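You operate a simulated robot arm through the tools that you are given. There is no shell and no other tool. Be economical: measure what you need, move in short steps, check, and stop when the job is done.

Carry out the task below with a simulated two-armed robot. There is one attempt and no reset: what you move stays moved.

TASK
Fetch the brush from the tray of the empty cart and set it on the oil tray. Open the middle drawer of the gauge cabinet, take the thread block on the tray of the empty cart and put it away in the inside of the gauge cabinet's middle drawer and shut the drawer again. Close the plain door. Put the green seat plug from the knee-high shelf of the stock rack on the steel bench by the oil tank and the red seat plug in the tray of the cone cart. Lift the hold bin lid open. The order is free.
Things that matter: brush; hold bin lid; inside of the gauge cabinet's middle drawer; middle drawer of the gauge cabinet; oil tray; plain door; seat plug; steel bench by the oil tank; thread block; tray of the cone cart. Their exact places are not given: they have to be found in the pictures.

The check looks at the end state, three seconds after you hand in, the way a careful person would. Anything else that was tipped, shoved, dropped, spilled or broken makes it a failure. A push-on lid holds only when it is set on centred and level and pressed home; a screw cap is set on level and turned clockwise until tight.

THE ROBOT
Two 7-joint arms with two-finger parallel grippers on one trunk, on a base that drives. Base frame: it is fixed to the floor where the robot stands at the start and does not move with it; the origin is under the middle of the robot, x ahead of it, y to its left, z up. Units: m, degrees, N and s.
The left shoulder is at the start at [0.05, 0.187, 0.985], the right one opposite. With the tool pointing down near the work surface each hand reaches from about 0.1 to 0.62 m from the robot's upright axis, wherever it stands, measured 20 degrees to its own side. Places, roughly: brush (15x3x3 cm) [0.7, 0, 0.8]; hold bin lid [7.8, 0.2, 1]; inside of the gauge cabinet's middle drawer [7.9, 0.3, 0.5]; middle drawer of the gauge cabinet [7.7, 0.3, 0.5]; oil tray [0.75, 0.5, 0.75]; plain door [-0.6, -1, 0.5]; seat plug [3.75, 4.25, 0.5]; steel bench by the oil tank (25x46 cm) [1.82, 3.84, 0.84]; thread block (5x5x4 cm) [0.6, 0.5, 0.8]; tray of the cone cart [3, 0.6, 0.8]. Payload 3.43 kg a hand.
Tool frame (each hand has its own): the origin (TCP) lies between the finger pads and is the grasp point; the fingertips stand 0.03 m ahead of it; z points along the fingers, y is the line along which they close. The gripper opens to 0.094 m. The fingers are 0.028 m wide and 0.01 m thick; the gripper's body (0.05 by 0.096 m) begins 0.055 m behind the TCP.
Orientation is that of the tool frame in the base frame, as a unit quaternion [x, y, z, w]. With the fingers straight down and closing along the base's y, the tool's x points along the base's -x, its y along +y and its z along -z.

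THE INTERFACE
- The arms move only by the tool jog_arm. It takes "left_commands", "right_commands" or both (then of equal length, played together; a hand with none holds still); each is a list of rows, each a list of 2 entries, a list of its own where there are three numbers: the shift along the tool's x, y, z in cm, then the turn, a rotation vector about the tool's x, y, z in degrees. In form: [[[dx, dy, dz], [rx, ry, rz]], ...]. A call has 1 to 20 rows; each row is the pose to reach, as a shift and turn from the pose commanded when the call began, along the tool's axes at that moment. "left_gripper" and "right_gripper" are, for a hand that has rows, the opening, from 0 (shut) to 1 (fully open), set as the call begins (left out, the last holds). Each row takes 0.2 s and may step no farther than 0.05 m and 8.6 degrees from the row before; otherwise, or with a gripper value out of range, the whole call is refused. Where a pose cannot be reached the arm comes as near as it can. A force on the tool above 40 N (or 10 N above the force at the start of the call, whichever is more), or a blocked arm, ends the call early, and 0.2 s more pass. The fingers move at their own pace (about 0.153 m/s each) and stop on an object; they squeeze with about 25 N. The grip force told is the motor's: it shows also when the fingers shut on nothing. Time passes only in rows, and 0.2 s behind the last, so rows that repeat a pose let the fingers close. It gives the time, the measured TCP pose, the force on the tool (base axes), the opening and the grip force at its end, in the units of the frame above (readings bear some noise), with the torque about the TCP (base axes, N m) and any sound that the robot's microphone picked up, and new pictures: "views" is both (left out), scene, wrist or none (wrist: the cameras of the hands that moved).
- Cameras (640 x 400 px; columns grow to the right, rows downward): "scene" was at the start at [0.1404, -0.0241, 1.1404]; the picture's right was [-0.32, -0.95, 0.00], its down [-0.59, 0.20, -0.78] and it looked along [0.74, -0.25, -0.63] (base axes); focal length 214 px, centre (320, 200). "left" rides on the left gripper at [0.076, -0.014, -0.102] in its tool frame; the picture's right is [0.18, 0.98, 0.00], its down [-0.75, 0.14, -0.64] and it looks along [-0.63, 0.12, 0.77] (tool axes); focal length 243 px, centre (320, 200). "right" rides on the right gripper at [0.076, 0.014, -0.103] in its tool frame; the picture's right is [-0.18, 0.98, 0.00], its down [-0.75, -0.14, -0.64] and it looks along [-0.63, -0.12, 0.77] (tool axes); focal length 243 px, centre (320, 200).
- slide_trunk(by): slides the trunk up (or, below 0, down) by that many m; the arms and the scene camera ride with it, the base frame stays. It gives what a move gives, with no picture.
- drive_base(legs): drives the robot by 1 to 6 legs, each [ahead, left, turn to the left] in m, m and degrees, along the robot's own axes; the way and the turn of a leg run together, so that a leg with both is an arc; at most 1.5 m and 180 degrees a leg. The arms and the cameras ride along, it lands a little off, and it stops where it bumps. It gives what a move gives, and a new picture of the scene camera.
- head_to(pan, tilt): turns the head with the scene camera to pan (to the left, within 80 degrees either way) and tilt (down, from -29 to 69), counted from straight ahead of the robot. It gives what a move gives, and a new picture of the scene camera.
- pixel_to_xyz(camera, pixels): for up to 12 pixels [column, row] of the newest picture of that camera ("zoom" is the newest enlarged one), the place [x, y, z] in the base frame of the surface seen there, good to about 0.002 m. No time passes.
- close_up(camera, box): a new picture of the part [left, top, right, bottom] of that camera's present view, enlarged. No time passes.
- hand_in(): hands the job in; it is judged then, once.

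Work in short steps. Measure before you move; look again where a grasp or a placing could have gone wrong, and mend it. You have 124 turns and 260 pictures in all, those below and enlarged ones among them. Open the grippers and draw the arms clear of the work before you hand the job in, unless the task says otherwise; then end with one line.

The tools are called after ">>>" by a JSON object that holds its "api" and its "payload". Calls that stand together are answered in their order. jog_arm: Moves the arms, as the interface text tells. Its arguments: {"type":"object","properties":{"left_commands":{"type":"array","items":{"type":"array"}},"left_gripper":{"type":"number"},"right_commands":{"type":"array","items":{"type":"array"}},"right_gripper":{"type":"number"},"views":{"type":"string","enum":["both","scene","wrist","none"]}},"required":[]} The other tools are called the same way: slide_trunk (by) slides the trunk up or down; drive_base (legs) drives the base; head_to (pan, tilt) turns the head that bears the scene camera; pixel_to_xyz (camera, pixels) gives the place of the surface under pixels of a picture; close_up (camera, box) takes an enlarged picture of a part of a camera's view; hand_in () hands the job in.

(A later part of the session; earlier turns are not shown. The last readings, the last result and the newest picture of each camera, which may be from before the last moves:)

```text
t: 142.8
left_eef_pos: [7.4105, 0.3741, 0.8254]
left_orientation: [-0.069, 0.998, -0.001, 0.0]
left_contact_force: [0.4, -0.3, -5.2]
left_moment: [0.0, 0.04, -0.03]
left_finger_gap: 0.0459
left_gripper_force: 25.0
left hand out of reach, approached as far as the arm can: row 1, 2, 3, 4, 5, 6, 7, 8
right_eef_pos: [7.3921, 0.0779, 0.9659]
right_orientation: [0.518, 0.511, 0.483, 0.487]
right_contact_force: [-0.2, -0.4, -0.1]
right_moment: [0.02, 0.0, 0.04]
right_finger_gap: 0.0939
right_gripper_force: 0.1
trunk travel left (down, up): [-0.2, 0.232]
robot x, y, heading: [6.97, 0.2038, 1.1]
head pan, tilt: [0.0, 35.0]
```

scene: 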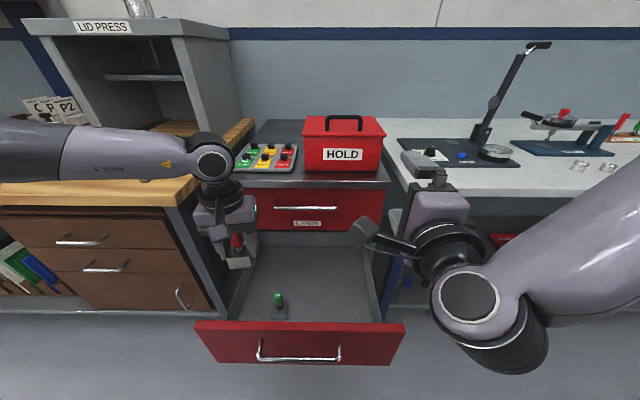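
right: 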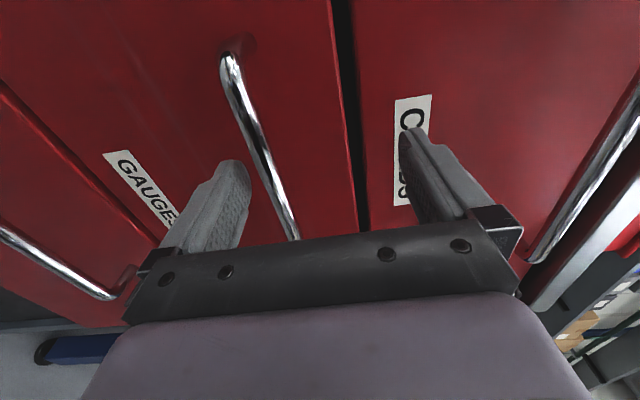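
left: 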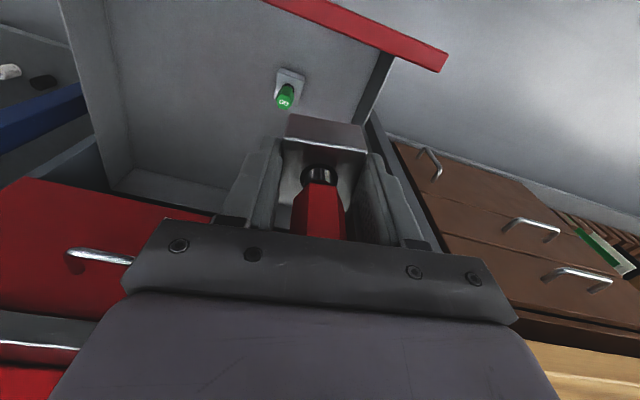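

The left arm can't reach inward of its shoulder. I slide the base 0.22 m right so that the target lies to its own side.

>>> {"api": "drive_base", "payload": {"legs": [[0, -0.22, -1]]}}

>>> {"api": "jog_arm", "payload": {"left_commands": [[[-2, 1, 0], [0, 0, 0]], [[-5, 2, 0], [0, 0, 0]], [[-8, 3.5, 1], [0, 0, 0]], [[-9, 5.0, 3], [0, 0, 0]], [[-9, 5.0, 3], [0, 0, 0]]], "views": "both"}}

```text
t: 144.5
left_eef_pos: [7.4141, 0.1485, 0.8254]
left_orientation: [-0.06, 0.998, 0.0, 0.0]
left_contact_force: [-0.3, -0.2, -5.3]
left_moment: [-0.03, 0.02, 0.05]
left_finger_gap: 0.0458
left_gripper_force: 25.1
right_eef_pos: [7.3908, -0.1487, 0.9659]
right_orientation: [0.522, 0.506, 0.479, 0.492]
right_contact_force: [0.7, -0.5, -0.1]
right_moment: [-0.04, -0.01, 0.0]
right_finger_gap: 0.094
right_gripper_force: 0.1
trunk travel left (down, up): [-0.2, 0.232]
robot x, y, heading: [6.9675, -0.016, -0.2]
head pan, tilt: [0.0, 35.0]
```

scene: 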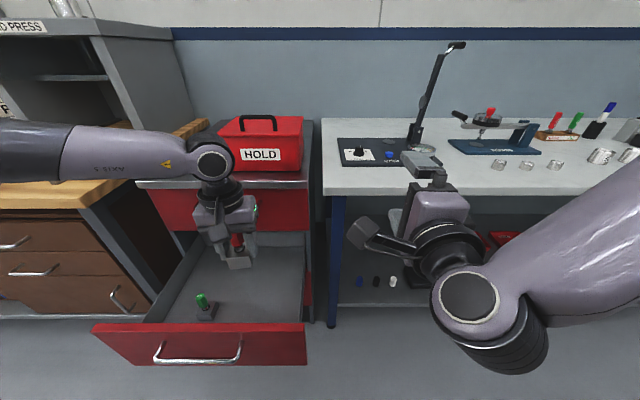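

```text
t: 145.7
left_eef_pos: [7.483, 0.2209, 0.8014]
left_orientation: [-0.061, 0.998, -0.001, 0.0]
left_contact_force: [-0.1, -0.6, -5.5]
left_moment: [-0.01, 0.03, 0.02]
left_finger_gap: 0.0457
left_gripper_force: 24.9
left hand out of reach, approached as far as the arm can: row 2, 3, 4, 5
right_eef_pos: [7.3918, -0.1483, 0.9651]
right_orientation: [0.522, 0.506, 0.479, 0.492]
right_contact_force: [0.2, -0.3, 0.3]
right_moment: [0.03, 0.0, -0.01]
right_finger_gap: 0.0939
right_gripper_force: 0.2
trunk travel left (down, up): [-0.2, 0.232]
robot x, y, heading: [6.9693, -0.0153, -0.0]
head pan, tilt: [0.0, 35.0]
```

scene: 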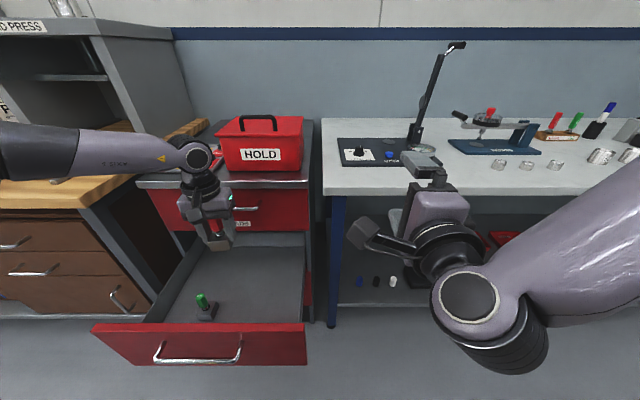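
left: 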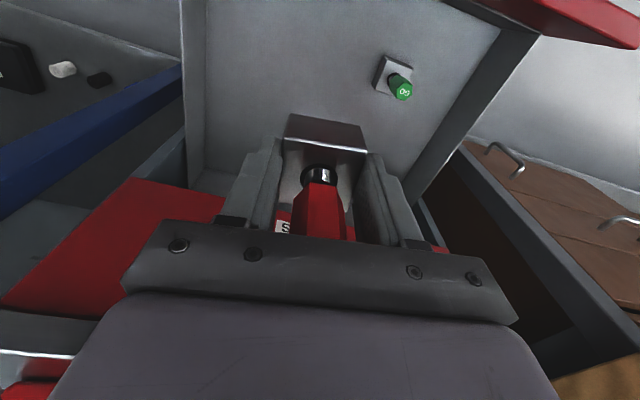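

Reach ends at (7.483,0.221), which is good enough: clear of the GO block and of the drawer front. I lower straight down in two stages.

>>> {"api": "jog_arm", "payload": {"left_commands": [[[0, 0, 4], [0, 0, 0]], [[0, 0, 8], [0, 0, 0]], [[0, 0, 12], [0, 0, 0]], [[0, 0, 16], [0, 0, 0]], [[0, 0, 20], [0, 0, 0]], [[0, 0, 20], [0, 0, 0]]], "views": "both"}}

```text
t: 147.1
left_eef_pos: [7.4261, 0.2648, 0.6802]
left_orientation: [-0.061, 0.998, 0.0, 0.0]
left_contact_force: [0.3, 0.5, -5.1]
left_moment: [0.02, 0.02, -0.03]
left_finger_gap: 0.0457
left_gripper_force: 24.6
left hand out of reach, approached as far as the arm can: row 1, 2, 3, 4, 5, 6
right_eef_pos: [7.3924, -0.1477, 0.9656]
right_orientation: [0.522, 0.506, 0.478, 0.492]
right_contact_force: [0.2, -0.3, 0.7]
right_moment: [0.0, 0.02, 0.0]
right_finger_gap: 0.0938
right_gripper_force: 0.1
trunk travel left (down, up): [-0.2, 0.232]
robot x, y, heading: [6.972, -0.0136, 0.3]
head pan, tilt: [0.0, 35.0]
```

scene: 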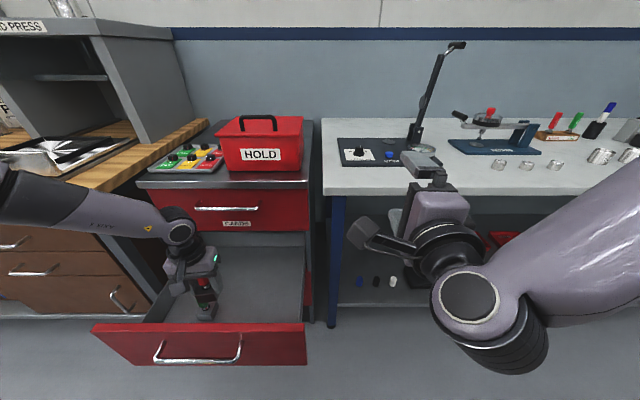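
left: 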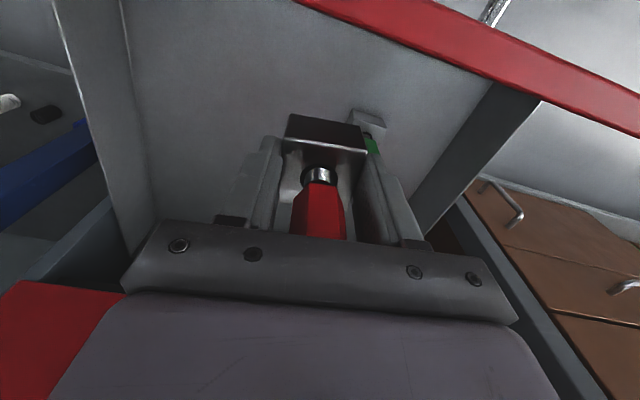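

The arm drifts back and left when lowering, so it is at its limit. I raise it again and bring the base 9 cm closer so that the target lies nearer to the shoulder.

>>> {"api": "jog_arm", "payload": {"left_commands": [[[0, 0, -4], [0, 0, 0]], [[0, 0, -8], [0, 0, 0]], [[0, 0, -12], [0, 0, 0]], [[0, 0, -15], [0, 0, 0]], [[0, 0, -15], [0, 0, 0]]], "views": "none"}}

>>> {"api": "drive_base", "payload": {"legs": [[0.08, -0.06, 0]]}}

```text
t: 148.3
left_eef_pos: [7.4245, 0.2662, 0.831]
left_orientation: [-0.06, 0.998, 0.0, -0.001]
left_contact_force: [-0.5, 0.5, -6.3]
left_moment: [0.01, 0.05, 0.0]
left_finger_gap: 0.0458
left_gripper_force: 25.6
right_eef_pos: [7.3907, -0.1488, 0.9665]
right_orientation: [0.522, 0.506, 0.478, 0.493]
right_contact_force: [-0.9, 0.1, 0.4]
right_moment: [-0.01, -0.05, 0.02]
right_finger_gap: 0.0938
right_gripper_force: 0.0
trunk travel left (down, up): [-0.2, 0.232]
robot x, y, heading: [6.9665, -0.0168, -0.2]
head pan, tilt: [0.0, 35.0]
```

```text
t: 149.5
left_eef_pos: [7.5028, 0.2043, 0.8306]
left_orientation: [-0.06, 0.998, -0.001, -0.001]
left_contact_force: [0.3, 0.6, -5.7]
left_moment: [0.01, 0.0, -0.01]
left_finger_gap: 0.0458
left_gripper_force: 24.8
right_eef_pos: [7.4698, -0.209, 0.9659]
right_orientation: [0.522, 0.506, 0.479, 0.492]
right_contact_force: [0.4, -0.3, 0.0]
right_moment: [-0.01, -0.01, 0.02]
right_finger_gap: 0.0943
right_gripper_force: 0.1
trunk travel left (down, up): [-0.2, 0.232]
robot x, y, heading: [7.0502, -0.0773, -0.0]
head pan, tilt: [0.0, 35.0]
```

scene: 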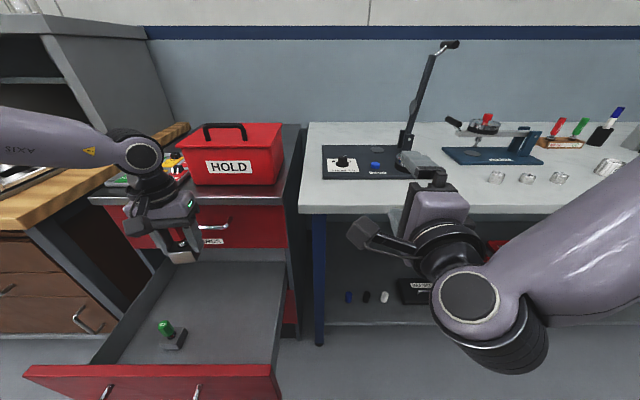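

TCP is at (7.503,0.204,0.83), so I lower 15 cm and read the pose.

>>> {"api": "jog_arm", "payload": {"left_commands": [[[0, 0, 4], [0, 0, 0]], [[0, 0, 8], [0, 0, 0]], [[0, 0, 12], [0, 0, 0]], [[0, 0, 15], [0, 0, 0]]], "views": "none"}}

>>> {"api": "head_to", "payload": {"pan": 30, "tilt": 40}}

```text
t: 150.5
left_eef_pos: [7.5022, 0.2047, 0.68]
left_orientation: [-0.061, 0.998, -0.001, -0.001]
left_contact_force: [0.7, -0.7, -5.9]
left_moment: [0.02, 0.03, -0.03]
left_finger_gap: 0.0457
left_gripper_force: 25.0
right_eef_pos: [7.4715, -0.2091, 0.966]
right_orientation: [0.522, 0.507, 0.478, 0.492]
right_contact_force: [0.6, 0.9, -1.1]
right_moment: [0.0, 0.0, 0.01]
right_finger_gap: 0.0937
right_gripper_force: 0.0
trunk travel left (down, up): [-0.2, 0.232]
robot x, y, heading: [7.047, -0.0771, -0.0]
head pan, tilt: [0.0, 35.0]
```

```text
t: 151.4
left_eef_pos: [7.5037, 0.2048, 0.6799]
left_orientation: [-0.06, 0.998, -0.001, 0.0]
left_contact_force: [-0.4, 0.0, -5.8]
left_moment: [0.01, 0.03, 0.02]
left_finger_gap: 0.0458
left_gripper_force: 25.0
right_eef_pos: [7.4703, -0.2088, 0.9661]
right_orientation: [0.522, 0.506, 0.478, 0.493]
right_contact_force: [-0.2, 1.2, 0.5]
right_moment: [-0.02, 0.03, 0.04]
right_finger_gap: 0.0941
right_gripper_force: 0.1
trunk travel left (down, up): [-0.2, 0.232]
robot x, y, heading: [7.0475, -0.0792, -0.0]
head pan, tilt: [30.0, 40.0]
```

scene: 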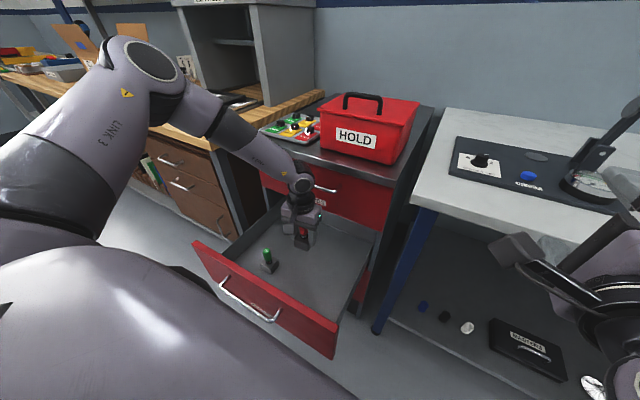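

Lowering works and the view is clear. I go 9 cm further down and check the forearm's clearance to the bench edge.

>>> {"api": "jog_arm", "payload": {"left_commands": [[[0, 0, 3], [0, 0, 0]], [[0, 0, 6], [0, 0, 0]], [[0, 0, 9], [0, 0, 0]], [[0, 0, 9], [0, 0, 0]]], "views": "both"}}

>>> {"api": "pixel_to_xyz", "payload": {"camera": "scene", "pixels": [[250, 150], [220, 130], [275, 175], [240, 175], [258, 180], [300, 100], [265, 135], [285, 260], [340, 320]]}}

```text
t: 152.4
left_eef_pos: [7.4717, 0.2278, 0.6444]
left_orientation: [-0.061, 0.998, -0.001, -0.001]
left_contact_force: [1.0, 0.0, -5.6]
left_moment: [0.0, 0.0, 0.03]
left_finger_gap: 0.0457
left_gripper_force: 25.1
left hand out of reach, approached as far as the arm can: row 1, 2, 3, 4
right_eef_pos: [7.47, -0.2089, 0.9655]
right_orientation: [0.522, 0.506, 0.479, 0.493]
right_contact_force: [0.2, -0.6, 0.6]
right_moment: [0.03, 0.01, 0.01]
right_finger_gap: 0.0942
right_gripper_force: 0.1
trunk travel left (down, up): [-0.2, 0.232]
robot x, y, heading: [7.0516, -0.0757, 0.0]
head pan, tilt: [30.0, 40.0]
```

scene: 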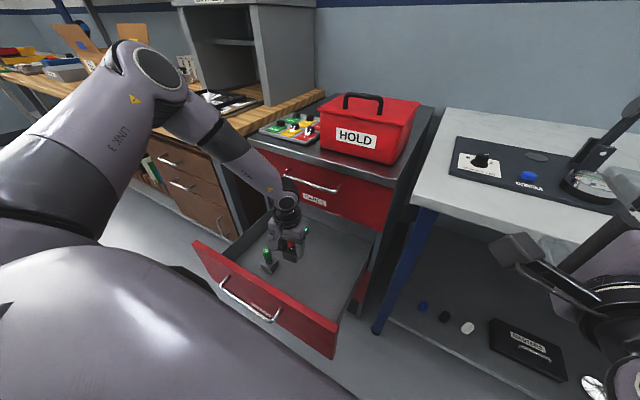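
left: 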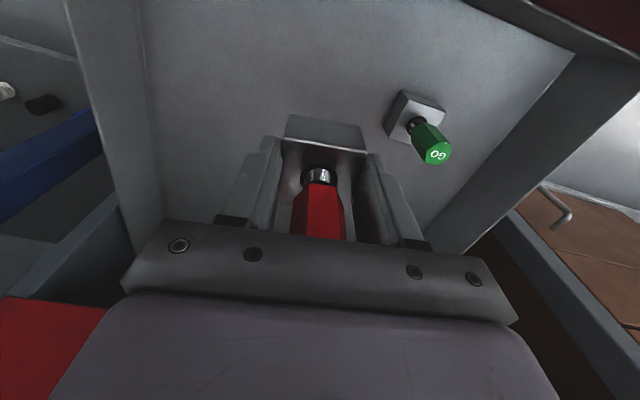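

```text
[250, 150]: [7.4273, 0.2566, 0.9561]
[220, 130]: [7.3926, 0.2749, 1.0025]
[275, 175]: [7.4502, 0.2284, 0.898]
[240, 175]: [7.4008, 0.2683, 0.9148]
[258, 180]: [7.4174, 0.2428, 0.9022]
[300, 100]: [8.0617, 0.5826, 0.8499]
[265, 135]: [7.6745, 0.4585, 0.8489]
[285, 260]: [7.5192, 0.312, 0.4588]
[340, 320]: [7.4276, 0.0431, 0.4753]
```

The arm is at its low limit, but the trunk has travel. I go back to (7.503,0.205,0.68) and check the right table's edge before sliding the trunk down.

>>> {"api": "jog_arm", "payload": {"left_commands": [[[0, 0, -3.6], [0, 0, 0]], [[-2.8, -2.7, -3.6], [0, 0, 0]], [[-2.8, -2.7, -3.6], [0, 0, 0]]], "views": "none"}}

>>> {"api": "pixel_to_xyz", "payload": {"camera": "scene", "pixels": [[415, 195], [480, 225], [500, 232], [340, 355], [330, 340], [220, 275]]}}

```text
t: 153.2
left_eef_pos: [7.503, 0.2052, 0.6816]
left_orientation: [-0.061, 0.998, -0.001, -0.001]
left_contact_force: [-0.2, -0.5, -6.4]
left_moment: [-0.02, 0.03, 0.06]
left_finger_gap: 0.0459
left_gripper_force: 24.8
right_eef_pos: [7.4698, -0.2094, 0.9669]
right_orientation: [0.522, 0.506, 0.479, 0.492]
right_contact_force: [-0.4, -0.7, 1.1]
right_moment: [-0.03, -0.01, 0.01]
right_finger_gap: 0.0942
right_gripper_force: 0.1
trunk travel left (down, up): [-0.2, 0.232]
robot x, y, heading: [7.0499, -0.0723, -0.2]
head pan, tilt: [30.0, 40.0]
```

```text
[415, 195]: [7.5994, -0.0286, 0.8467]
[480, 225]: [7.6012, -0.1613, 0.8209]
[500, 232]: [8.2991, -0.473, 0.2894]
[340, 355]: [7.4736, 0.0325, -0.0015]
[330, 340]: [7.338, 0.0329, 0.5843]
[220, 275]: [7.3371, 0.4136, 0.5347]
```

The table edge (7.60) is clear of the right hand. I slide the trunk down 0.16 m and look.

>>> {"api": "slide_trunk", "payload": {"by": -0.16}}

>>> {"api": "close_up", "payload": {"camera": "left", "box": [0, 0, 640, 400]}}

>>> {"api": "close_up", "payload": {"camera": "scene", "box": [160, 100, 400, 340]}}

```text
t: 155.1
left_eef_pos: [7.5048, 0.2049, 0.5217]
left_orientation: [-0.06, 0.998, -0.002, 0.0]
left_contact_force: [0.1, -0.8, -5.8]
left_moment: [0.02, 0.01, 0.0]
left_finger_gap: 0.0457
left_gripper_force: 24.8
right_eef_pos: [7.4702, -0.2088, 0.8058]
right_orientation: [0.522, 0.507, 0.478, 0.492]
right_contact_force: [0.1, -0.4, -0.2]
right_moment: [0.01, 0.02, -0.01]
right_finger_gap: 0.094
right_gripper_force: 0.0
trunk travel left (down, up): [-0.04, 0.392]
robot x, y, heading: [7.0492, -0.074, 0.0]
head pan, tilt: [30.0, 40.0]
```

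```text
1.00 times, centred on (320, 200) of left
```

zoom: 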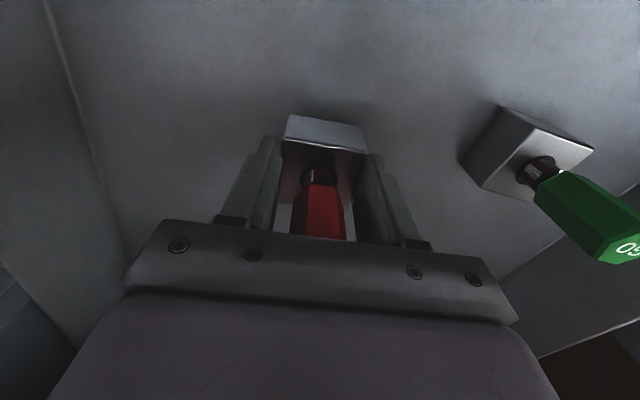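

```text
1.67 times, centred on (280, 220) of scene
```

zoom: 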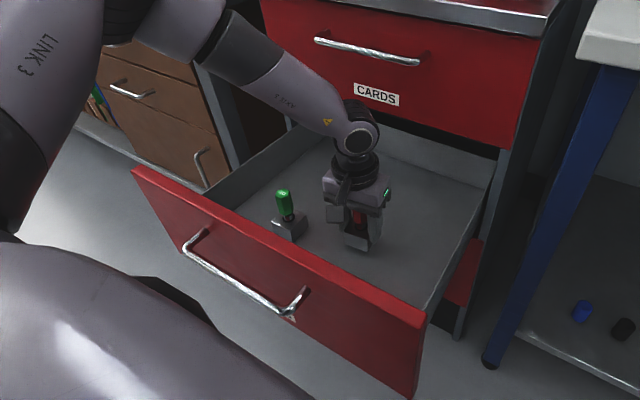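

The block hovers over the drawer floor beside the GO block. I lower the last 1.4 cm, then open.

>>> {"api": "slide_trunk", "payload": {"by": -0.0145}}

>>> {"api": "jog_arm", "payload": {"left_commands": [[[0, 0, 0], [0, 0, 0]], [[0, 0, 0], [0, 0, 0]]], "left_gripper": 0.8, "views": "wrist"}}

```text
t: 155.7
left_eef_pos: [7.5021, 0.2046, 0.507]
left_orientation: [-0.061, 0.998, -0.001, -0.001]
left_contact_force: [0.1, -0.2, -5.9]
left_moment: [0.02, -0.01, 0.02]
left_finger_gap: 0.0458
left_gripper_force: 25.1
right_eef_pos: [7.4704, -0.2091, 0.7919]
right_orientation: [0.522, 0.506, 0.479, 0.492]
right_contact_force: [0.2, 0.8, 0.2]
right_moment: [0.01, -0.04, 0.01]
right_finger_gap: 0.0939
right_gripper_force: 0.0
trunk travel left (down, up): [-0.026, 0.406]
robot x, y, heading: [7.0514, -0.0787, -0.2]
head pan, tilt: [30.0, 40.0]
```

```text
t: 156.3
left_eef_pos: [7.5041, 0.2061, 0.5074]
left_orientation: [-0.059, 0.998, -0.001, 0.001]
left_contact_force: [0.0, 0.0, 0.5]
left_moment: [0.0, 0.02, -0.02]
left_finger_gap: 0.0754
left_gripper_force: 0.1
right_eef_pos: [7.4702, -0.2087, 0.7926]
right_orientation: [0.522, 0.506, 0.479, 0.492]
right_contact_force: [-0.1, 0.1, -0.6]
right_moment: [0.06, 0.02, 0.01]
right_finger_gap: 0.094
right_gripper_force: 0.0
trunk travel left (down, up): [-0.026, 0.406]
robot x, y, heading: [7.0488, -0.0778, 0.1]
head pan, tilt: [30.0, 40.0]
```

left: 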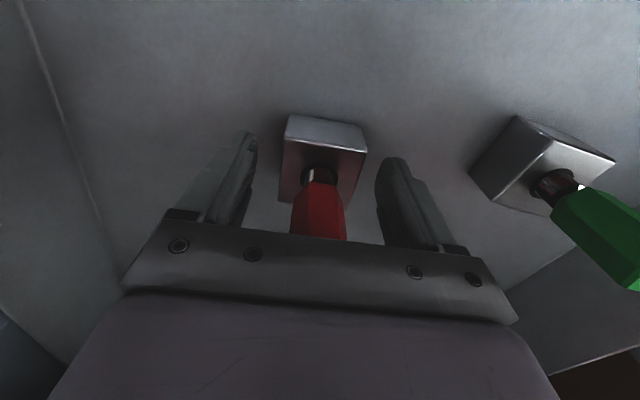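

The block stands released. I raise the trunk 0.25 m to lift the left hand out, then draw that hand up and back.

>>> {"api": "slide_trunk", "payload": {"by": 0.25}}

>>> {"api": "jog_arm", "payload": {"left_commands": [[[0, 0, -4], [0, 0, 0]], [[0, 0, -8], [0, 0, 0]], [[3, 0, -11], [0, 0, 0]], [[7, 0, -12], [0, 0, 0]], [[11, 0, -13], [0, 0, 0]], [[14, 1, -14], [0, 0, 0]]], "views": "scene"}}

```text
t: 158.9
left_eef_pos: [7.5043, 0.2051, 0.757]
left_orientation: [-0.06, 0.998, -0.001, 0.0]
left_contact_force: [0.1, 0.0, 0.3]
left_moment: [0.05, -0.01, -0.03]
left_finger_gap: 0.0749
left_gripper_force: 0.0
right_eef_pos: [7.4707, -0.2091, 1.0407]
right_orientation: [0.523, 0.506, 0.479, 0.491]
right_contact_force: [0.0, 0.6, 0.3]
right_moment: [-0.01, -0.01, -0.01]
right_finger_gap: 0.0939
right_gripper_force: 0.0
trunk travel left (down, up): [-0.276, 0.156]
robot x, y, heading: [7.0523, -0.0762, -0.1]
head pan, tilt: [30.0, 40.0]
```

```text
t: 160.3
left_eef_pos: [7.3626, 0.1982, 0.8988]
left_orientation: [-0.061, 0.998, 0.0, 0.0]
left_contact_force: [-1.1, -0.3, -0.6]
left_moment: [-0.02, -0.04, 0.0]
left_finger_gap: 0.0751
left_gripper_force: 0.1
right_eef_pos: [7.4704, -0.2089, 1.0414]
right_orientation: [0.522, 0.506, 0.479, 0.492]
right_contact_force: [0.3, 0.6, 0.3]
right_moment: [0.05, 0.0, 0.0]
right_finger_gap: 0.094
right_gripper_force: 0.1
trunk travel left (down, up): [-0.276, 0.156]
robot x, y, heading: [7.0477, -0.0749, 0.0]
head pan, tilt: [30.0, 40.0]
```

scene: 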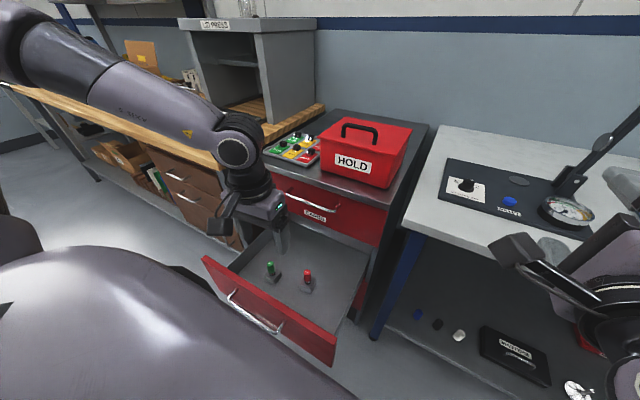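

Both blocks stand in the drawer. To push it shut with the right hand, I back off, shift left, and slide the trunk down.

>>> {"api": "drive_base", "payload": {"legs": [[-0.2, 0, 0], [0, 0.38, 0]]}}

>>> {"api": "slide_trunk", "payload": {"by": -0.26}}

>>> {"api": "jog_arm", "payload": {"right_commands": [[[0, -4, -1], [0, 0, 0]], [[0, -8, -2], [0, 0, 0]], [[0, -12, -3], [0, 0, 0]], [[0, -16, -3], [0, 0, 0]], [[0, -20, -3], [0, 0, 0]], [[0, -23.5, -3], [0, 0, 0]], [[0, -23.5, -3], [0, 0, 0]]], "right_gripper": 0, "views": "both"}}

```text
t: 163.9
left_eef_pos: [7.1653, 0.5781, 0.8978]
left_orientation: [-0.061, 0.998, -0.002, 0.0]
left_contact_force: [-0.7, 0.1, 0.3]
left_moment: [-0.01, -0.01, 0.0]
left_finger_gap: 0.0754
left_gripper_force: 0.0
right_eef_pos: [7.2725, 0.1702, 1.0409]
right_orientation: [0.522, 0.506, 0.479, 0.491]
right_contact_force: [0.2, -0.1, -1.2]
right_moment: [0.0, 0.01, 0.02]
right_finger_gap: 0.0939
right_gripper_force: 0.1
trunk travel left (down, up): [-0.276, 0.156]
robot x, y, heading: [6.8487, 0.3043, 0.2]
head pan, tilt: [30.0, 40.0]
```

scene: 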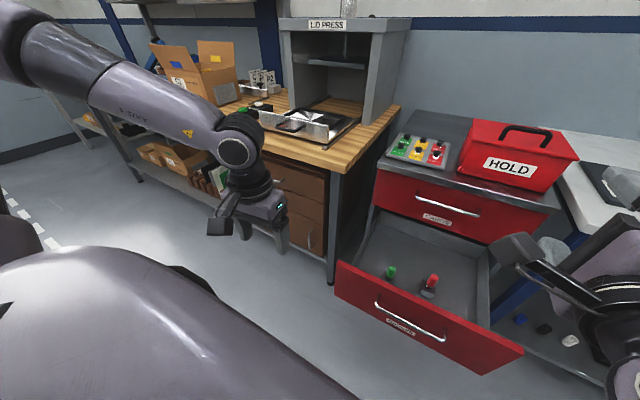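

```text
t: 166.5
left_eef_pos: [7.165, 0.577, 0.6373]
left_orientation: [-0.061, 0.998, 0.0, -0.001]
left_contact_force: [-0.3, -0.3, 0.1]
left_moment: [0.0, -0.01, -0.02]
left_finger_gap: 0.0755
left_gripper_force: 0.0
right_eef_pos: [7.2731, 0.171, 0.782]
right_orientation: [0.521, 0.507, 0.479, 0.492]
right_contact_force: [0.1, 0.6, 0.0]
right_moment: [0.0, 0.01, 0.02]
right_finger_gap: 0.0939
right_gripper_force: 0.2
trunk travel left (down, up): [-0.016, 0.416]
robot x, y, heading: [6.8523, 0.3013, -0.1]
head pan, tilt: [30.0, 40.0]
```

```text
t: 168.1
left_eef_pos: [7.1641, 0.5767, 0.6372]
left_orientation: [-0.061, 0.998, -0.001, -0.001]
left_contact_force: [0.0, 0.1, 0.5]
left_moment: [-0.04, 0.02, -0.04]
left_finger_gap: 0.0749
left_gripper_force: 0.1
right_eef_pos: [7.2671, 0.2131, 0.5901]
right_orientation: [0.524, 0.507, 0.477, 0.491]
right_contact_force: [0.4, 0.7, 0.9]
right_moment: [0.01, 0.0, 0.03]
right_finger_gap: 0.0
right_gripper_force: 24.8
right hand out of reach, approached as far as the arm can: row 1, 4, 5, 6, 7
trunk travel left (down, up): [-0.016, 0.416]
robot x, y, heading: [6.8526, 0.3062, 0.1]
head pan, tilt: [30.0, 40.0]
```

scene: 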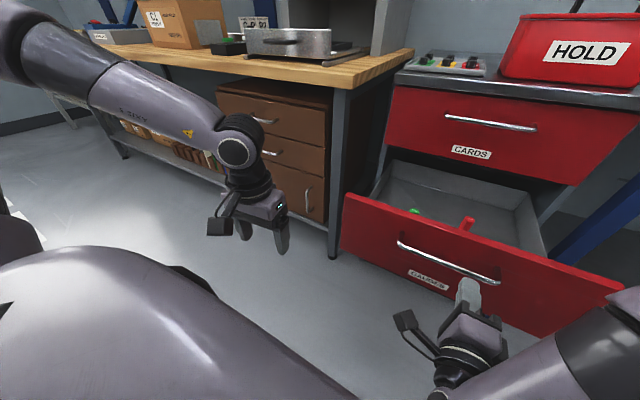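
right: 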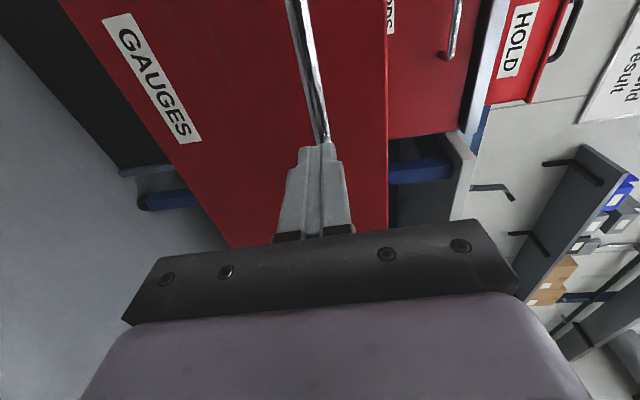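

The fist is right before the bar (z 0.590). I open, advance 3 cm so the fingers straddle the bar, and grip it.

>>> {"api": "jog_arm", "payload": {"right_commands": [[[0, 0, -0.5], [0, 0, 0]], [[0, 0, -0.5], [0, 0, 0]]], "right_gripper": 1, "views": "none"}}

>>> {"api": "drive_base", "payload": {"legs": [[0.035, 0, 0]]}}

>>> {"api": "jog_arm", "payload": {"right_commands": [[[0, 0, 0], [0, 0, 0]], [[0, 0, 0], [0, 0, 0]], [[0, 0, 0], [0, 0, 0]]], "right_gripper": 0, "views": "wrist"}}

```text
t: 168.7
left_eef_pos: [7.1649, 0.5765, 0.6376]
left_orientation: [-0.062, 0.998, 0.0, -0.001]
left_contact_force: [0.1, 0.8, -0.4]
left_moment: [-0.03, -0.02, -0.04]
left_finger_gap: 0.0754
left_gripper_force: 0.1
right_eef_pos: [7.2651, 0.214, 0.5921]
right_orientation: [0.523, 0.507, 0.478, 0.49]
right_contact_force: [0.2, -0.5, -0.2]
right_moment: [0.03, 0.03, -0.02]
right_finger_gap: 0.0943
right_gripper_force: 0.0
right hand out of reach, approached as far as the arm can: row 1, 2
trunk travel left (down, up): [-0.016, 0.416]
robot x, y, heading: [6.8511, 0.306, -0.3]
head pan, tilt: [30.0, 40.0]
```

```text
t: 169.6
left_eef_pos: [7.1994, 0.5776, 0.6383]
left_orientation: [-0.062, 0.998, -0.001, 0.0]
left_contact_force: [-0.2, -0.9, -0.1]
left_moment: [0.04, -0.03, 0.01]
left_finger_gap: 0.0751
left_gripper_force: 0.1
right_eef_pos: [7.3004, 0.2142, 0.5924]
right_orientation: [0.523, 0.508, 0.478, 0.49]
right_contact_force: [-0.1, -0.4, 0.2]
right_moment: [0.0, 0.02, 0.0]
right_finger_gap: 0.0941
right_gripper_force: 0.0
trunk travel left (down, up): [-0.016, 0.416]
robot x, y, heading: [6.8833, 0.3028, 0.2]
head pan, tilt: [30.0, 40.0]
```

scene: 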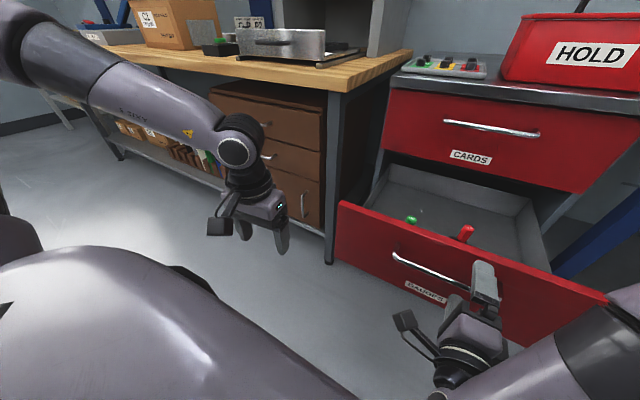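

```text
t: 170.4
left_eef_pos: [7.1991, 0.5774, 0.6378]
left_orientation: [-0.061, 0.998, 0.0, -0.001]
left_contact_force: [-0.7, 0.7, 0.7]
left_moment: [0.01, 0.0, -0.02]
left_finger_gap: 0.0752
left_gripper_force: 0.0
right_eef_pos: [7.2996, 0.2141, 0.5918]
right_orientation: [0.523, 0.51, 0.476, 0.489]
right_contact_force: [-1.1, 1.5, -9.3]
right_moment: [-0.19, 0.14, -0.02]
right_finger_gap: 0.0118
right_gripper_force: 45.6
trunk travel left (down, up): [-0.016, 0.416]
robot x, y, heading: [6.8899, 0.3031, 0.1]
head pan, tilt: [30.0, 40.0]
```

right: 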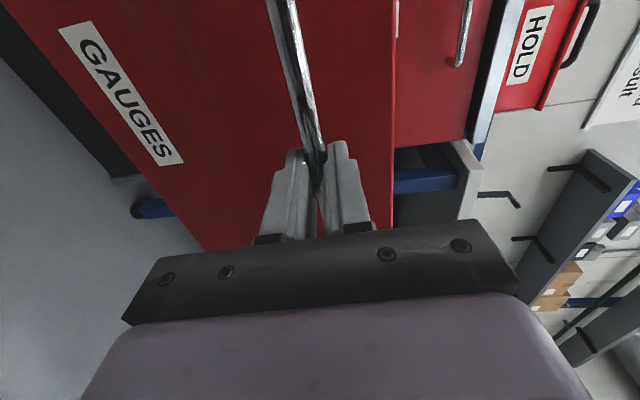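

The bar is gripped. Before driving in, I check the brown bench's front edge against the left hand.

>>> {"api": "pixel_to_xyz", "payload": {"camera": "scene", "pixels": [[330, 95], [220, 65], [335, 250], [230, 110], [280, 170]]}}

>>> {"api": "drive_base", "payload": {"legs": [[0.15, 0, 0]]}}

```text
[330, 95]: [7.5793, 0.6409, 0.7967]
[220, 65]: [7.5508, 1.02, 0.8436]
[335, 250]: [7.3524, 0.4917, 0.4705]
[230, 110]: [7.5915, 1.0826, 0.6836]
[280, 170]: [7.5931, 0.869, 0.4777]
```

```text
t: 171.8
left_eef_pos: [7.3496, 0.5762, 0.637]
left_orientation: [-0.062, 0.998, 0.0, -0.001]
left_contact_force: [0.5, 0.3, -0.5]
left_moment: [0.05, -0.02, 0.01]
left_finger_gap: 0.0753
left_gripper_force: 0.0
right_eef_pos: [7.4504, 0.2134, 0.5911]
right_orientation: [0.523, 0.51, 0.477, 0.489]
right_contact_force: [0.6, -4.3, -16.4]
right_moment: [-0.2, 0.26, 0.29]
right_finger_gap: 0.0116
right_gripper_force: 45.3
trunk travel left (down, up): [-0.016, 0.416]
robot x, y, heading: [7.0331, 0.3031, 0.1]
head pan, tilt: [30.0, 40.0]
```

scene: 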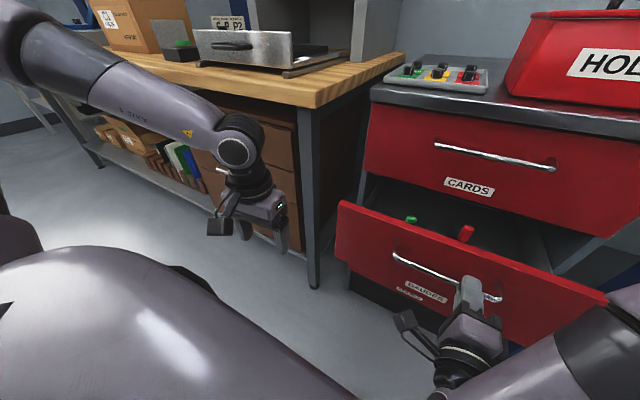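

Half shut. I drive in 8 cm more, then push the rest with the arm.

>>> {"api": "drive_base", "payload": {"legs": [[0.08, 0, 0]]}}

>>> {"api": "jog_arm", "payload": {"right_commands": [[[0, 0, 2], [0, 0, 0]], [[0, 0, 4], [0, 0, 0]], [[0, 0, 6], [0, 0, 0]], [[0, 0, 7.5], [0, 0, 0]], [[0, 0, 7.5], [0, 0, 0]]], "right_gripper": 0, "views": "scene"}}

```text
t: 172.8
left_eef_pos: [7.4298, 0.5774, 0.6389]
left_orientation: [-0.062, 0.998, 0.001, -0.002]
left_contact_force: [1.0, 0.8, 0.3]
left_moment: [0.01, 0.0, 0.0]
left_finger_gap: 0.0751
left_gripper_force: 0.0
right_eef_pos: [7.5308, 0.2123, 0.5903]
right_orientation: [0.523, 0.509, 0.476, 0.49]
right_contact_force: [1.3, -6.3, -7.3]
right_moment: [-0.1, 0.11, 0.56]
right_finger_gap: 0.0117
right_gripper_force: 44.7
trunk travel left (down, up): [-0.016, 0.416]
robot x, y, heading: [7.1157, 0.3024, 0.1]
head pan, tilt: [30.0, 40.0]
```

scene: 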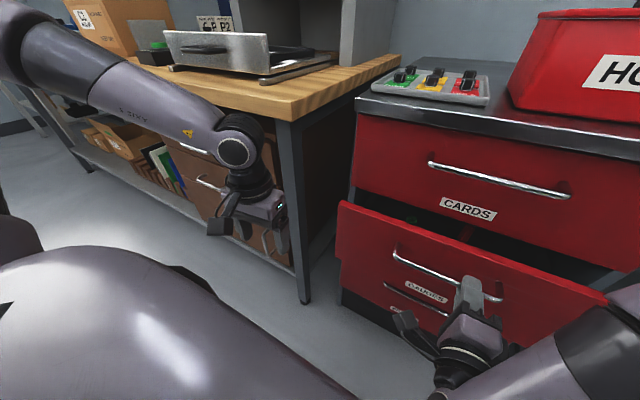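

```text
t: 173.7
left_eef_pos: [7.4297, 0.5761, 0.638]
left_orientation: [-0.062, 0.998, -0.001, -0.001]
left_contact_force: [-0.2, 0.7, 0.0]
left_moment: [0.02, 0.03, 0.03]
left_finger_gap: 0.0751
left_gripper_force: 0.0
right_eef_pos: [7.5884, 0.215, 0.5907]
right_orientation: [0.531, 0.507, 0.465, 0.495]
right_contact_force: [2.0, -2.3, -4.2]
right_moment: [0.49, 0.03, 0.46]
right_finger_gap: 0.0117
right_gripper_force: 44.9
right hand out of reach, approached as far as the arm can: row 2, 3, 4
trunk travel left (down, up): [-0.016, 0.416]
robot x, y, heading: [7.1193, 0.3022, -0.1]
head pan, tilt: [30.0, 40.0]
stopped in row 4 (right hand): the force on the tool passed its limit (the readings are from after the stop); the commanded pose is now the measured one
```

scene: 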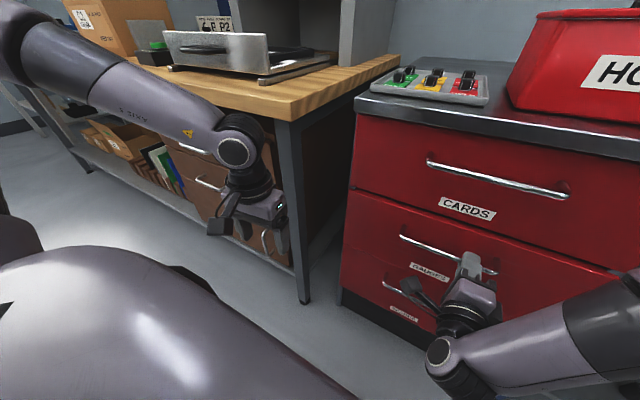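

The force limit tripped, so the drawer seems home. I compare the fronts' x positions.

>>> {"api": "pixel_to_xyz", "payload": {"camera": "scene", "pixels": [[400, 170], [380, 240], [360, 220], [540, 280], [575, 230], [360, 290], [370, 180]]}}

>>> {"api": "close_up", "payload": {"camera": "scene", "box": [320, 90, 640, 340]}}

```text
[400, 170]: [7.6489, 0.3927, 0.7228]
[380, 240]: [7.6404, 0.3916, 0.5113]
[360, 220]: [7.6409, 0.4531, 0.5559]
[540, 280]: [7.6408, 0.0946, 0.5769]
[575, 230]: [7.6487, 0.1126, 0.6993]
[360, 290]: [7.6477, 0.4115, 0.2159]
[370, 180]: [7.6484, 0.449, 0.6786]
```

```text
1.60 times, centred on (480, 215) of scene
```

zoom: 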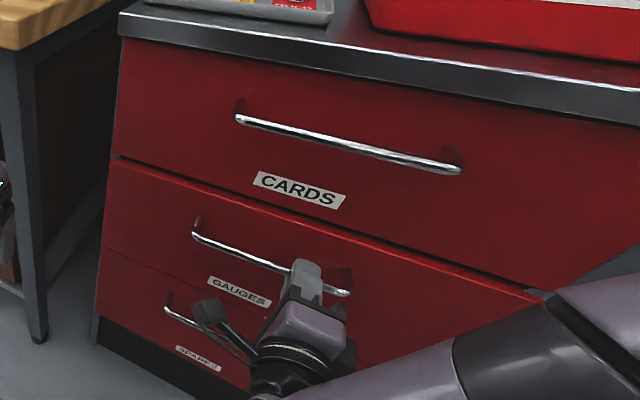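

The middle front stands 8 mm proud. I push on by driving 1.5 cm ahead.

>>> {"api": "drive_base", "payload": {"legs": [[0.015, 0, 0]]}}

>>> {"api": "pixel_to_xyz", "payload": {"camera": "scene", "pixels": [[400, 170], [380, 240], [360, 220], [540, 280], [575, 230], [370, 180]]}}

```text
t: 174.5
left_eef_pos: [7.4422, 0.5778, 0.6374]
left_orientation: [-0.062, 0.998, -0.001, 0.0]
left_contact_force: [0.9, 0.1, 0.7]
left_moment: [0.0, 0.01, 0.01]
left_finger_gap: 0.0752
left_gripper_force: 0.1
right_eef_pos: [7.5952, 0.2155, 0.5909]
right_orientation: [0.531, 0.507, 0.465, 0.495]
right_contact_force: [-2.6, -0.9, 2.3]
right_moment: [0.23, -0.06, 0.22]
right_finger_gap: 0.0117
right_gripper_force: 44.8
trunk travel left (down, up): [-0.016, 0.416]
robot x, y, heading: [7.1302, 0.303, -0.0]
head pan, tilt: [30.0, 40.0]
stopped in leg 1: the force on the tool passed its limit (the readings are from after the stop); the commanded pose is now the measured one
```

scene: 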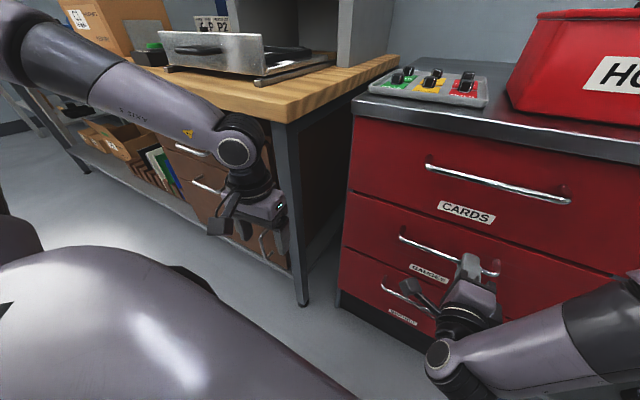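

```text
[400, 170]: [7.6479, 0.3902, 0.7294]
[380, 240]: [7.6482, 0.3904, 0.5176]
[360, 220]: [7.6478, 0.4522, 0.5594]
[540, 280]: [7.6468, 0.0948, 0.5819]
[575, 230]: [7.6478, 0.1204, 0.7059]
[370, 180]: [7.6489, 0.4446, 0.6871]
```

The front is flush at 7.648. I release the bar, back off, and raise the trunk to see the hold bin.

>>> {"api": "jog_arm", "payload": {"right_commands": [[[0, 0, 0], [0, 0, 0]], [[0, 0, 0], [0, 0, 0]]], "right_gripper": 1, "views": "none"}}

>>> {"api": "drive_base", "payload": {"legs": [[-0.2, 0, 0]]}}

>>> {"api": "slide_trunk", "payload": {"by": 0.35}}

>>> {"api": "head_to", "payload": {"pan": 0, "tilt": 30}}

```text
t: 175.1
left_eef_pos: [7.4417, 0.5765, 0.6371]
left_orientation: [-0.061, 0.998, -0.001, -0.001]
left_contact_force: [-0.5, -0.2, 0.0]
left_moment: [-0.02, 0.0, 0.02]
left_finger_gap: 0.0752
left_gripper_force: 0.0
right_eef_pos: [7.5963, 0.2148, 0.591]
right_orientation: [0.531, 0.507, 0.465, 0.494]
right_contact_force: [-0.2, -0.7, -0.4]
right_moment: [0.01, -0.01, 0.0]
right_finger_gap: 0.0942
right_gripper_force: 0.1
trunk travel left (down, up): [-0.016, 0.416]
robot x, y, heading: [7.1232, 0.3035, -0.1]
head pan, tilt: [30.0, 40.0]
```

```text
t: 176.7
left_eef_pos: [7.2439, 0.5758, 0.638]
left_orientation: [-0.062, 0.998, -0.001, -0.001]
left_contact_force: [0.4, -0.8, -0.7]
left_moment: [0.02, 0.0, -0.04]
left_finger_gap: 0.0748
left_gripper_force: 0.1
right_eef_pos: [7.3971, 0.214, 0.5908]
right_orientation: [0.532, 0.507, 0.464, 0.494]
right_contact_force: [0.2, -0.3, -0.5]
right_moment: [0.02, 0.01, -0.02]
right_finger_gap: 0.0941
right_gripper_force: 0.1
trunk travel left (down, up): [-0.016, 0.416]
robot x, y, heading: [6.9265, 0.3018, 0.0]
head pan, tilt: [30.0, 40.0]
```

scene: 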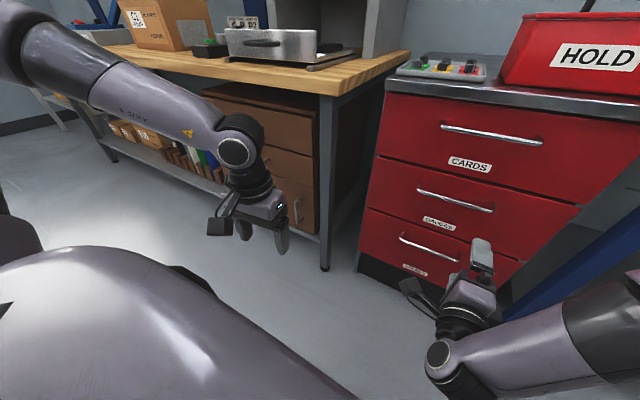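

```text
t: 180.2
left_eef_pos: [7.2432, 0.5764, 0.9884]
left_orientation: [-0.061, 0.998, -0.001, -0.001]
left_contact_force: [0.3, -0.3, -0.2]
left_moment: [0.0, -0.03, 0.01]
left_finger_gap: 0.0751
left_gripper_force: 0.0
right_eef_pos: [7.3974, 0.2154, 0.9419]
right_orientation: [0.532, 0.506, 0.465, 0.495]
right_contact_force: [0.1, 0.3, 0.0]
right_moment: [0.01, -0.01, 0.01]
right_finger_gap: 0.0936
right_gripper_force: 0.1
trunk travel left (down, up): [-0.366, 0.066]
robot x, y, heading: [6.9333, 0.3035, 0.0]
head pan, tilt: [30.0, 40.0]
```

```text
t: 181.1
left_eef_pos: [7.2426, 0.5753, 0.9874]
left_orientation: [-0.06, 0.998, -0.001, -0.001]
left_contact_force: [1.1, 0.2, 0.4]
left_moment: [-0.01, 0.0, 0.0]
left_finger_gap: 0.0755
left_gripper_force: 0.2
right_eef_pos: [7.3969, 0.2147, 0.9404]
right_orientation: [0.532, 0.507, 0.465, 0.493]
right_contact_force: [-0.5, -0.3, -0.5]
right_moment: [0.02, 0.02, -0.01]
right_finger_gap: 0.094
right_gripper_force: 0.1
trunk travel left (down, up): [-0.366, 0.066]
robot x, y, heading: [6.9274, 0.3019, -0.2]
head pan, tilt: [0.0, 30.0]
```

scene: 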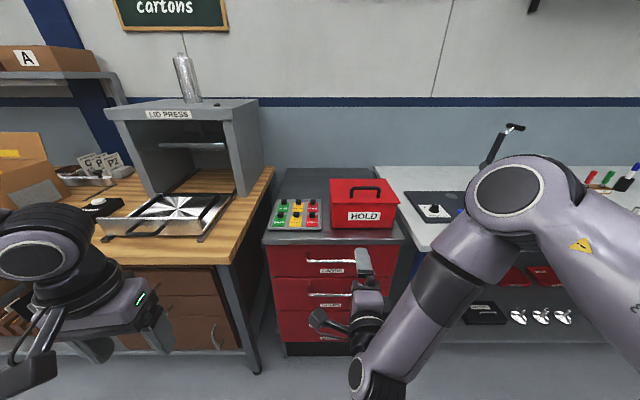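

The HOLD bin lid with its bail handle shows at (365,190). I zoom and measure lid, handle and rim.

>>> {"api": "close_up", "payload": {"camera": "scene", "box": [315, 165, 415, 245]}}

>>> {"api": "pixel_to_xyz", "payload": {"camera": "scene", "pixels": [[365, 188], [349, 196], [381, 196], [330, 180], [395, 180], [332, 204], [399, 203], [365, 206], [365, 183], [332, 225]]}}

```text
5.00 times, centred on (365, 205) of scene
```

zoom: 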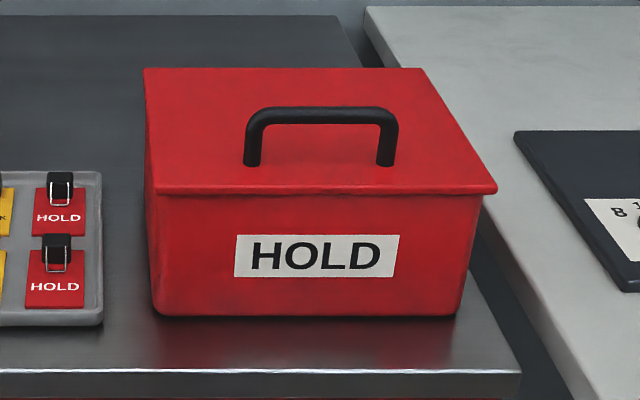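

```text
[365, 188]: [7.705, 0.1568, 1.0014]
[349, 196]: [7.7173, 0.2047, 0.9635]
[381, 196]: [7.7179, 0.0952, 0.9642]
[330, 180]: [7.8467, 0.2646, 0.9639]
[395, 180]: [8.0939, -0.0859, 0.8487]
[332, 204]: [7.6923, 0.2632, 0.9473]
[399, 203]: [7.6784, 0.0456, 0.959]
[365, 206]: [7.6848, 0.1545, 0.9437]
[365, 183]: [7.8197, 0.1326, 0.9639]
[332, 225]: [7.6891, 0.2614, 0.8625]
```

The lid spans x 7.68–7.85 with its bail at (7.715, 0.10–0.205, ~1.0) and hinges at the back. I raise the trunk 6 cm and drive so that the forward-pointing right hand stands before the bail.

>>> {"api": "slide_trunk", "payload": {"by": 0.06}}

>>> {"api": "jog_arm", "payload": {"right_commands": [[[0, 0, 0], [-4.6, 0, 0]], [[0, 0.2, 0], [-4.6, 0, 0]]], "right_gripper": 0.37, "views": "none"}}

>>> {"api": "drive_base", "payload": {"legs": [[0, -0.06, 0], [0.2, 0, 0]]}}

>>> {"api": "head_to", "payload": {"pan": -5, "tilt": 45}}

```text
t: 182.1
left_eef_pos: [7.2435, 0.5757, 1.0483]
left_orientation: [-0.061, 0.998, -0.001, 0.0]
left_contact_force: [-0.3, -0.6, 0.0]
left_moment: [-0.03, 0.01, 0.03]
left_finger_gap: 0.0752
left_gripper_force: 0.1
right_eef_pos: [7.3982, 0.2152, 1.0]
right_orientation: [0.532, 0.508, 0.464, 0.494]
right_contact_force: [-0.4, -0.1, 0.1]
right_moment: [0.01, 0.0, -0.01]
right_finger_gap: 0.0939
right_gripper_force: 0.1
trunk travel left (down, up): [-0.426, 0.006]
robot x, y, heading: [6.9294, 0.3005, 0.3]
head pan, tilt: [0.0, 30.0]
```

```text
t: 182.7
left_eef_pos: [7.243, 0.5756, 1.0465]
left_orientation: [-0.061, 0.998, -0.001, -0.001]
left_contact_force: [-0.9, 0.2, -0.4]
left_moment: [0.0, -0.02, -0.02]
left_finger_gap: 0.0753
left_gripper_force: 0.0
right_eef_pos: [7.3954, 0.2232, 1.0094]
right_orientation: [0.514, 0.487, 0.483, 0.515]
right_contact_force: [0.6, 0.4, -0.7]
right_moment: [-0.01, 0.01, -0.01]
right_finger_gap: 0.0346
right_gripper_force: 0.1
right hand out of reach, approached as far as the arm can: row 1, 2
trunk travel left (down, up): [-0.426, 0.006]
robot x, y, heading: [6.9287, 0.2986, -0.1]
head pan, tilt: [0.0, 30.0]
```

```text
t: 184.9
left_eef_pos: [7.4429, 0.5146, 1.0471]
left_orientation: [-0.06, 0.998, -0.002, -0.001]
left_contact_force: [0.3, 1.4, -0.4]
left_moment: [-0.01, 0.01, -0.02]
left_finger_gap: 0.0751
left_gripper_force: 0.2
right_eef_pos: [7.596, 0.1626, 1.0094]
right_orientation: [0.514, 0.487, 0.483, 0.515]
right_contact_force: [0.5, 0.2, 0.0]
right_moment: [0.0, -0.02, -0.01]
right_finger_gap: 0.0352
right_gripper_force: 0.0
trunk travel left (down, up): [-0.426, 0.006]
robot x, y, heading: [7.1254, 0.2449, -0.2]
head pan, tilt: [0.0, 30.0]
```

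scene: 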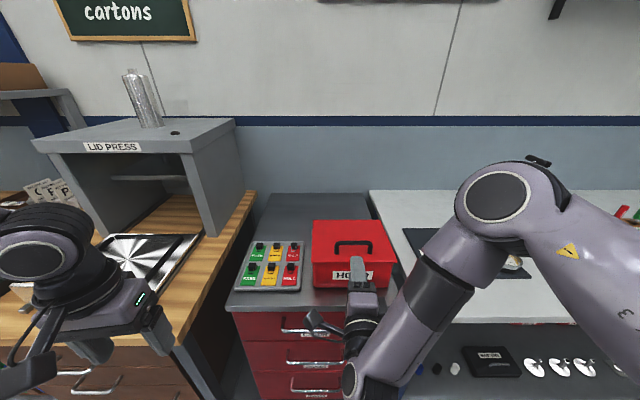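

```text
t: 185.7
left_eef_pos: [7.4431, 0.5164, 1.0466]
left_orientation: [-0.061, 0.998, -0.001, 0.0]
left_contact_force: [0.1, -0.3, -0.9]
left_moment: [0.02, 0.0, 0.01]
left_finger_gap: 0.0752
left_gripper_force: 0.0
right_eef_pos: [7.5938, 0.1621, 1.0099]
right_orientation: [0.514, 0.487, 0.482, 0.516]
right_contact_force: [-0.1, 0.3, -0.2]
right_moment: [0.02, 0.02, 0.01]
right_finger_gap: 0.0347
right_gripper_force: 0.0
trunk travel left (down, up): [-0.426, 0.006]
robot x, y, heading: [7.1298, 0.2404, 0.0]
head pan, tilt: [-5.0, 45.0]
```

scene: 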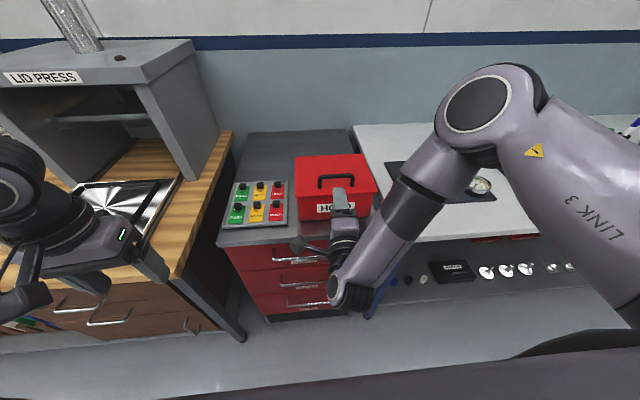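

I take precise measures of the bail and lid back edge from this closer view.

>>> {"api": "close_up", "payload": {"camera": "scene", "box": [280, 140, 400, 230]}}

>>> {"api": "pixel_to_xyz", "payload": {"camera": "scene", "pixels": [[336, 177], [328, 177], [345, 177], [320, 182], [352, 180], [300, 157], [360, 155], [330, 156], [374, 185], [330, 187]]}}

>>> {"api": "close_up", "payload": {"camera": "right", "box": [100, 0, 540, 275]}}

```text
4.44 times, centred on (340, 185) of scene
```

zoom: 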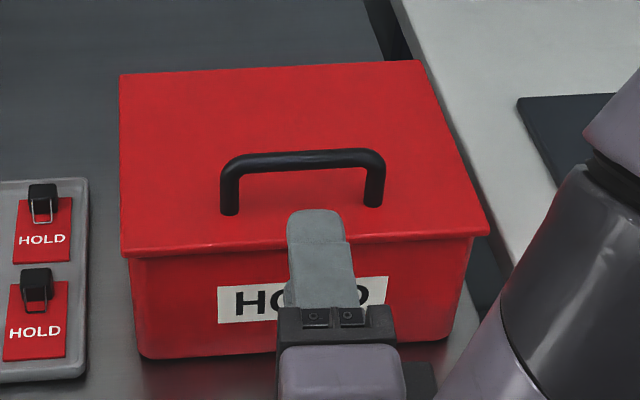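

```text
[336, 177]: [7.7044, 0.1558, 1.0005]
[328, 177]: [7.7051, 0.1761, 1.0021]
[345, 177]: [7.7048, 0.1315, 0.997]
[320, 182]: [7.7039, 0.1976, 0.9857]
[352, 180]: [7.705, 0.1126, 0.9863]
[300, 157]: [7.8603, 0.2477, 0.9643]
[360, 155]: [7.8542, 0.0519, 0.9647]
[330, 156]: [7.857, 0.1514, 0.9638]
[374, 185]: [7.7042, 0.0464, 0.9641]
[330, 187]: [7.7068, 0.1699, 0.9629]
```

```text
1.45 times, centred on (320, 138) of right
```

zoom: 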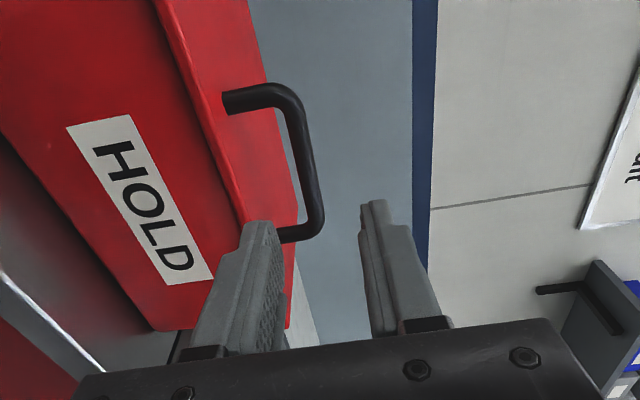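

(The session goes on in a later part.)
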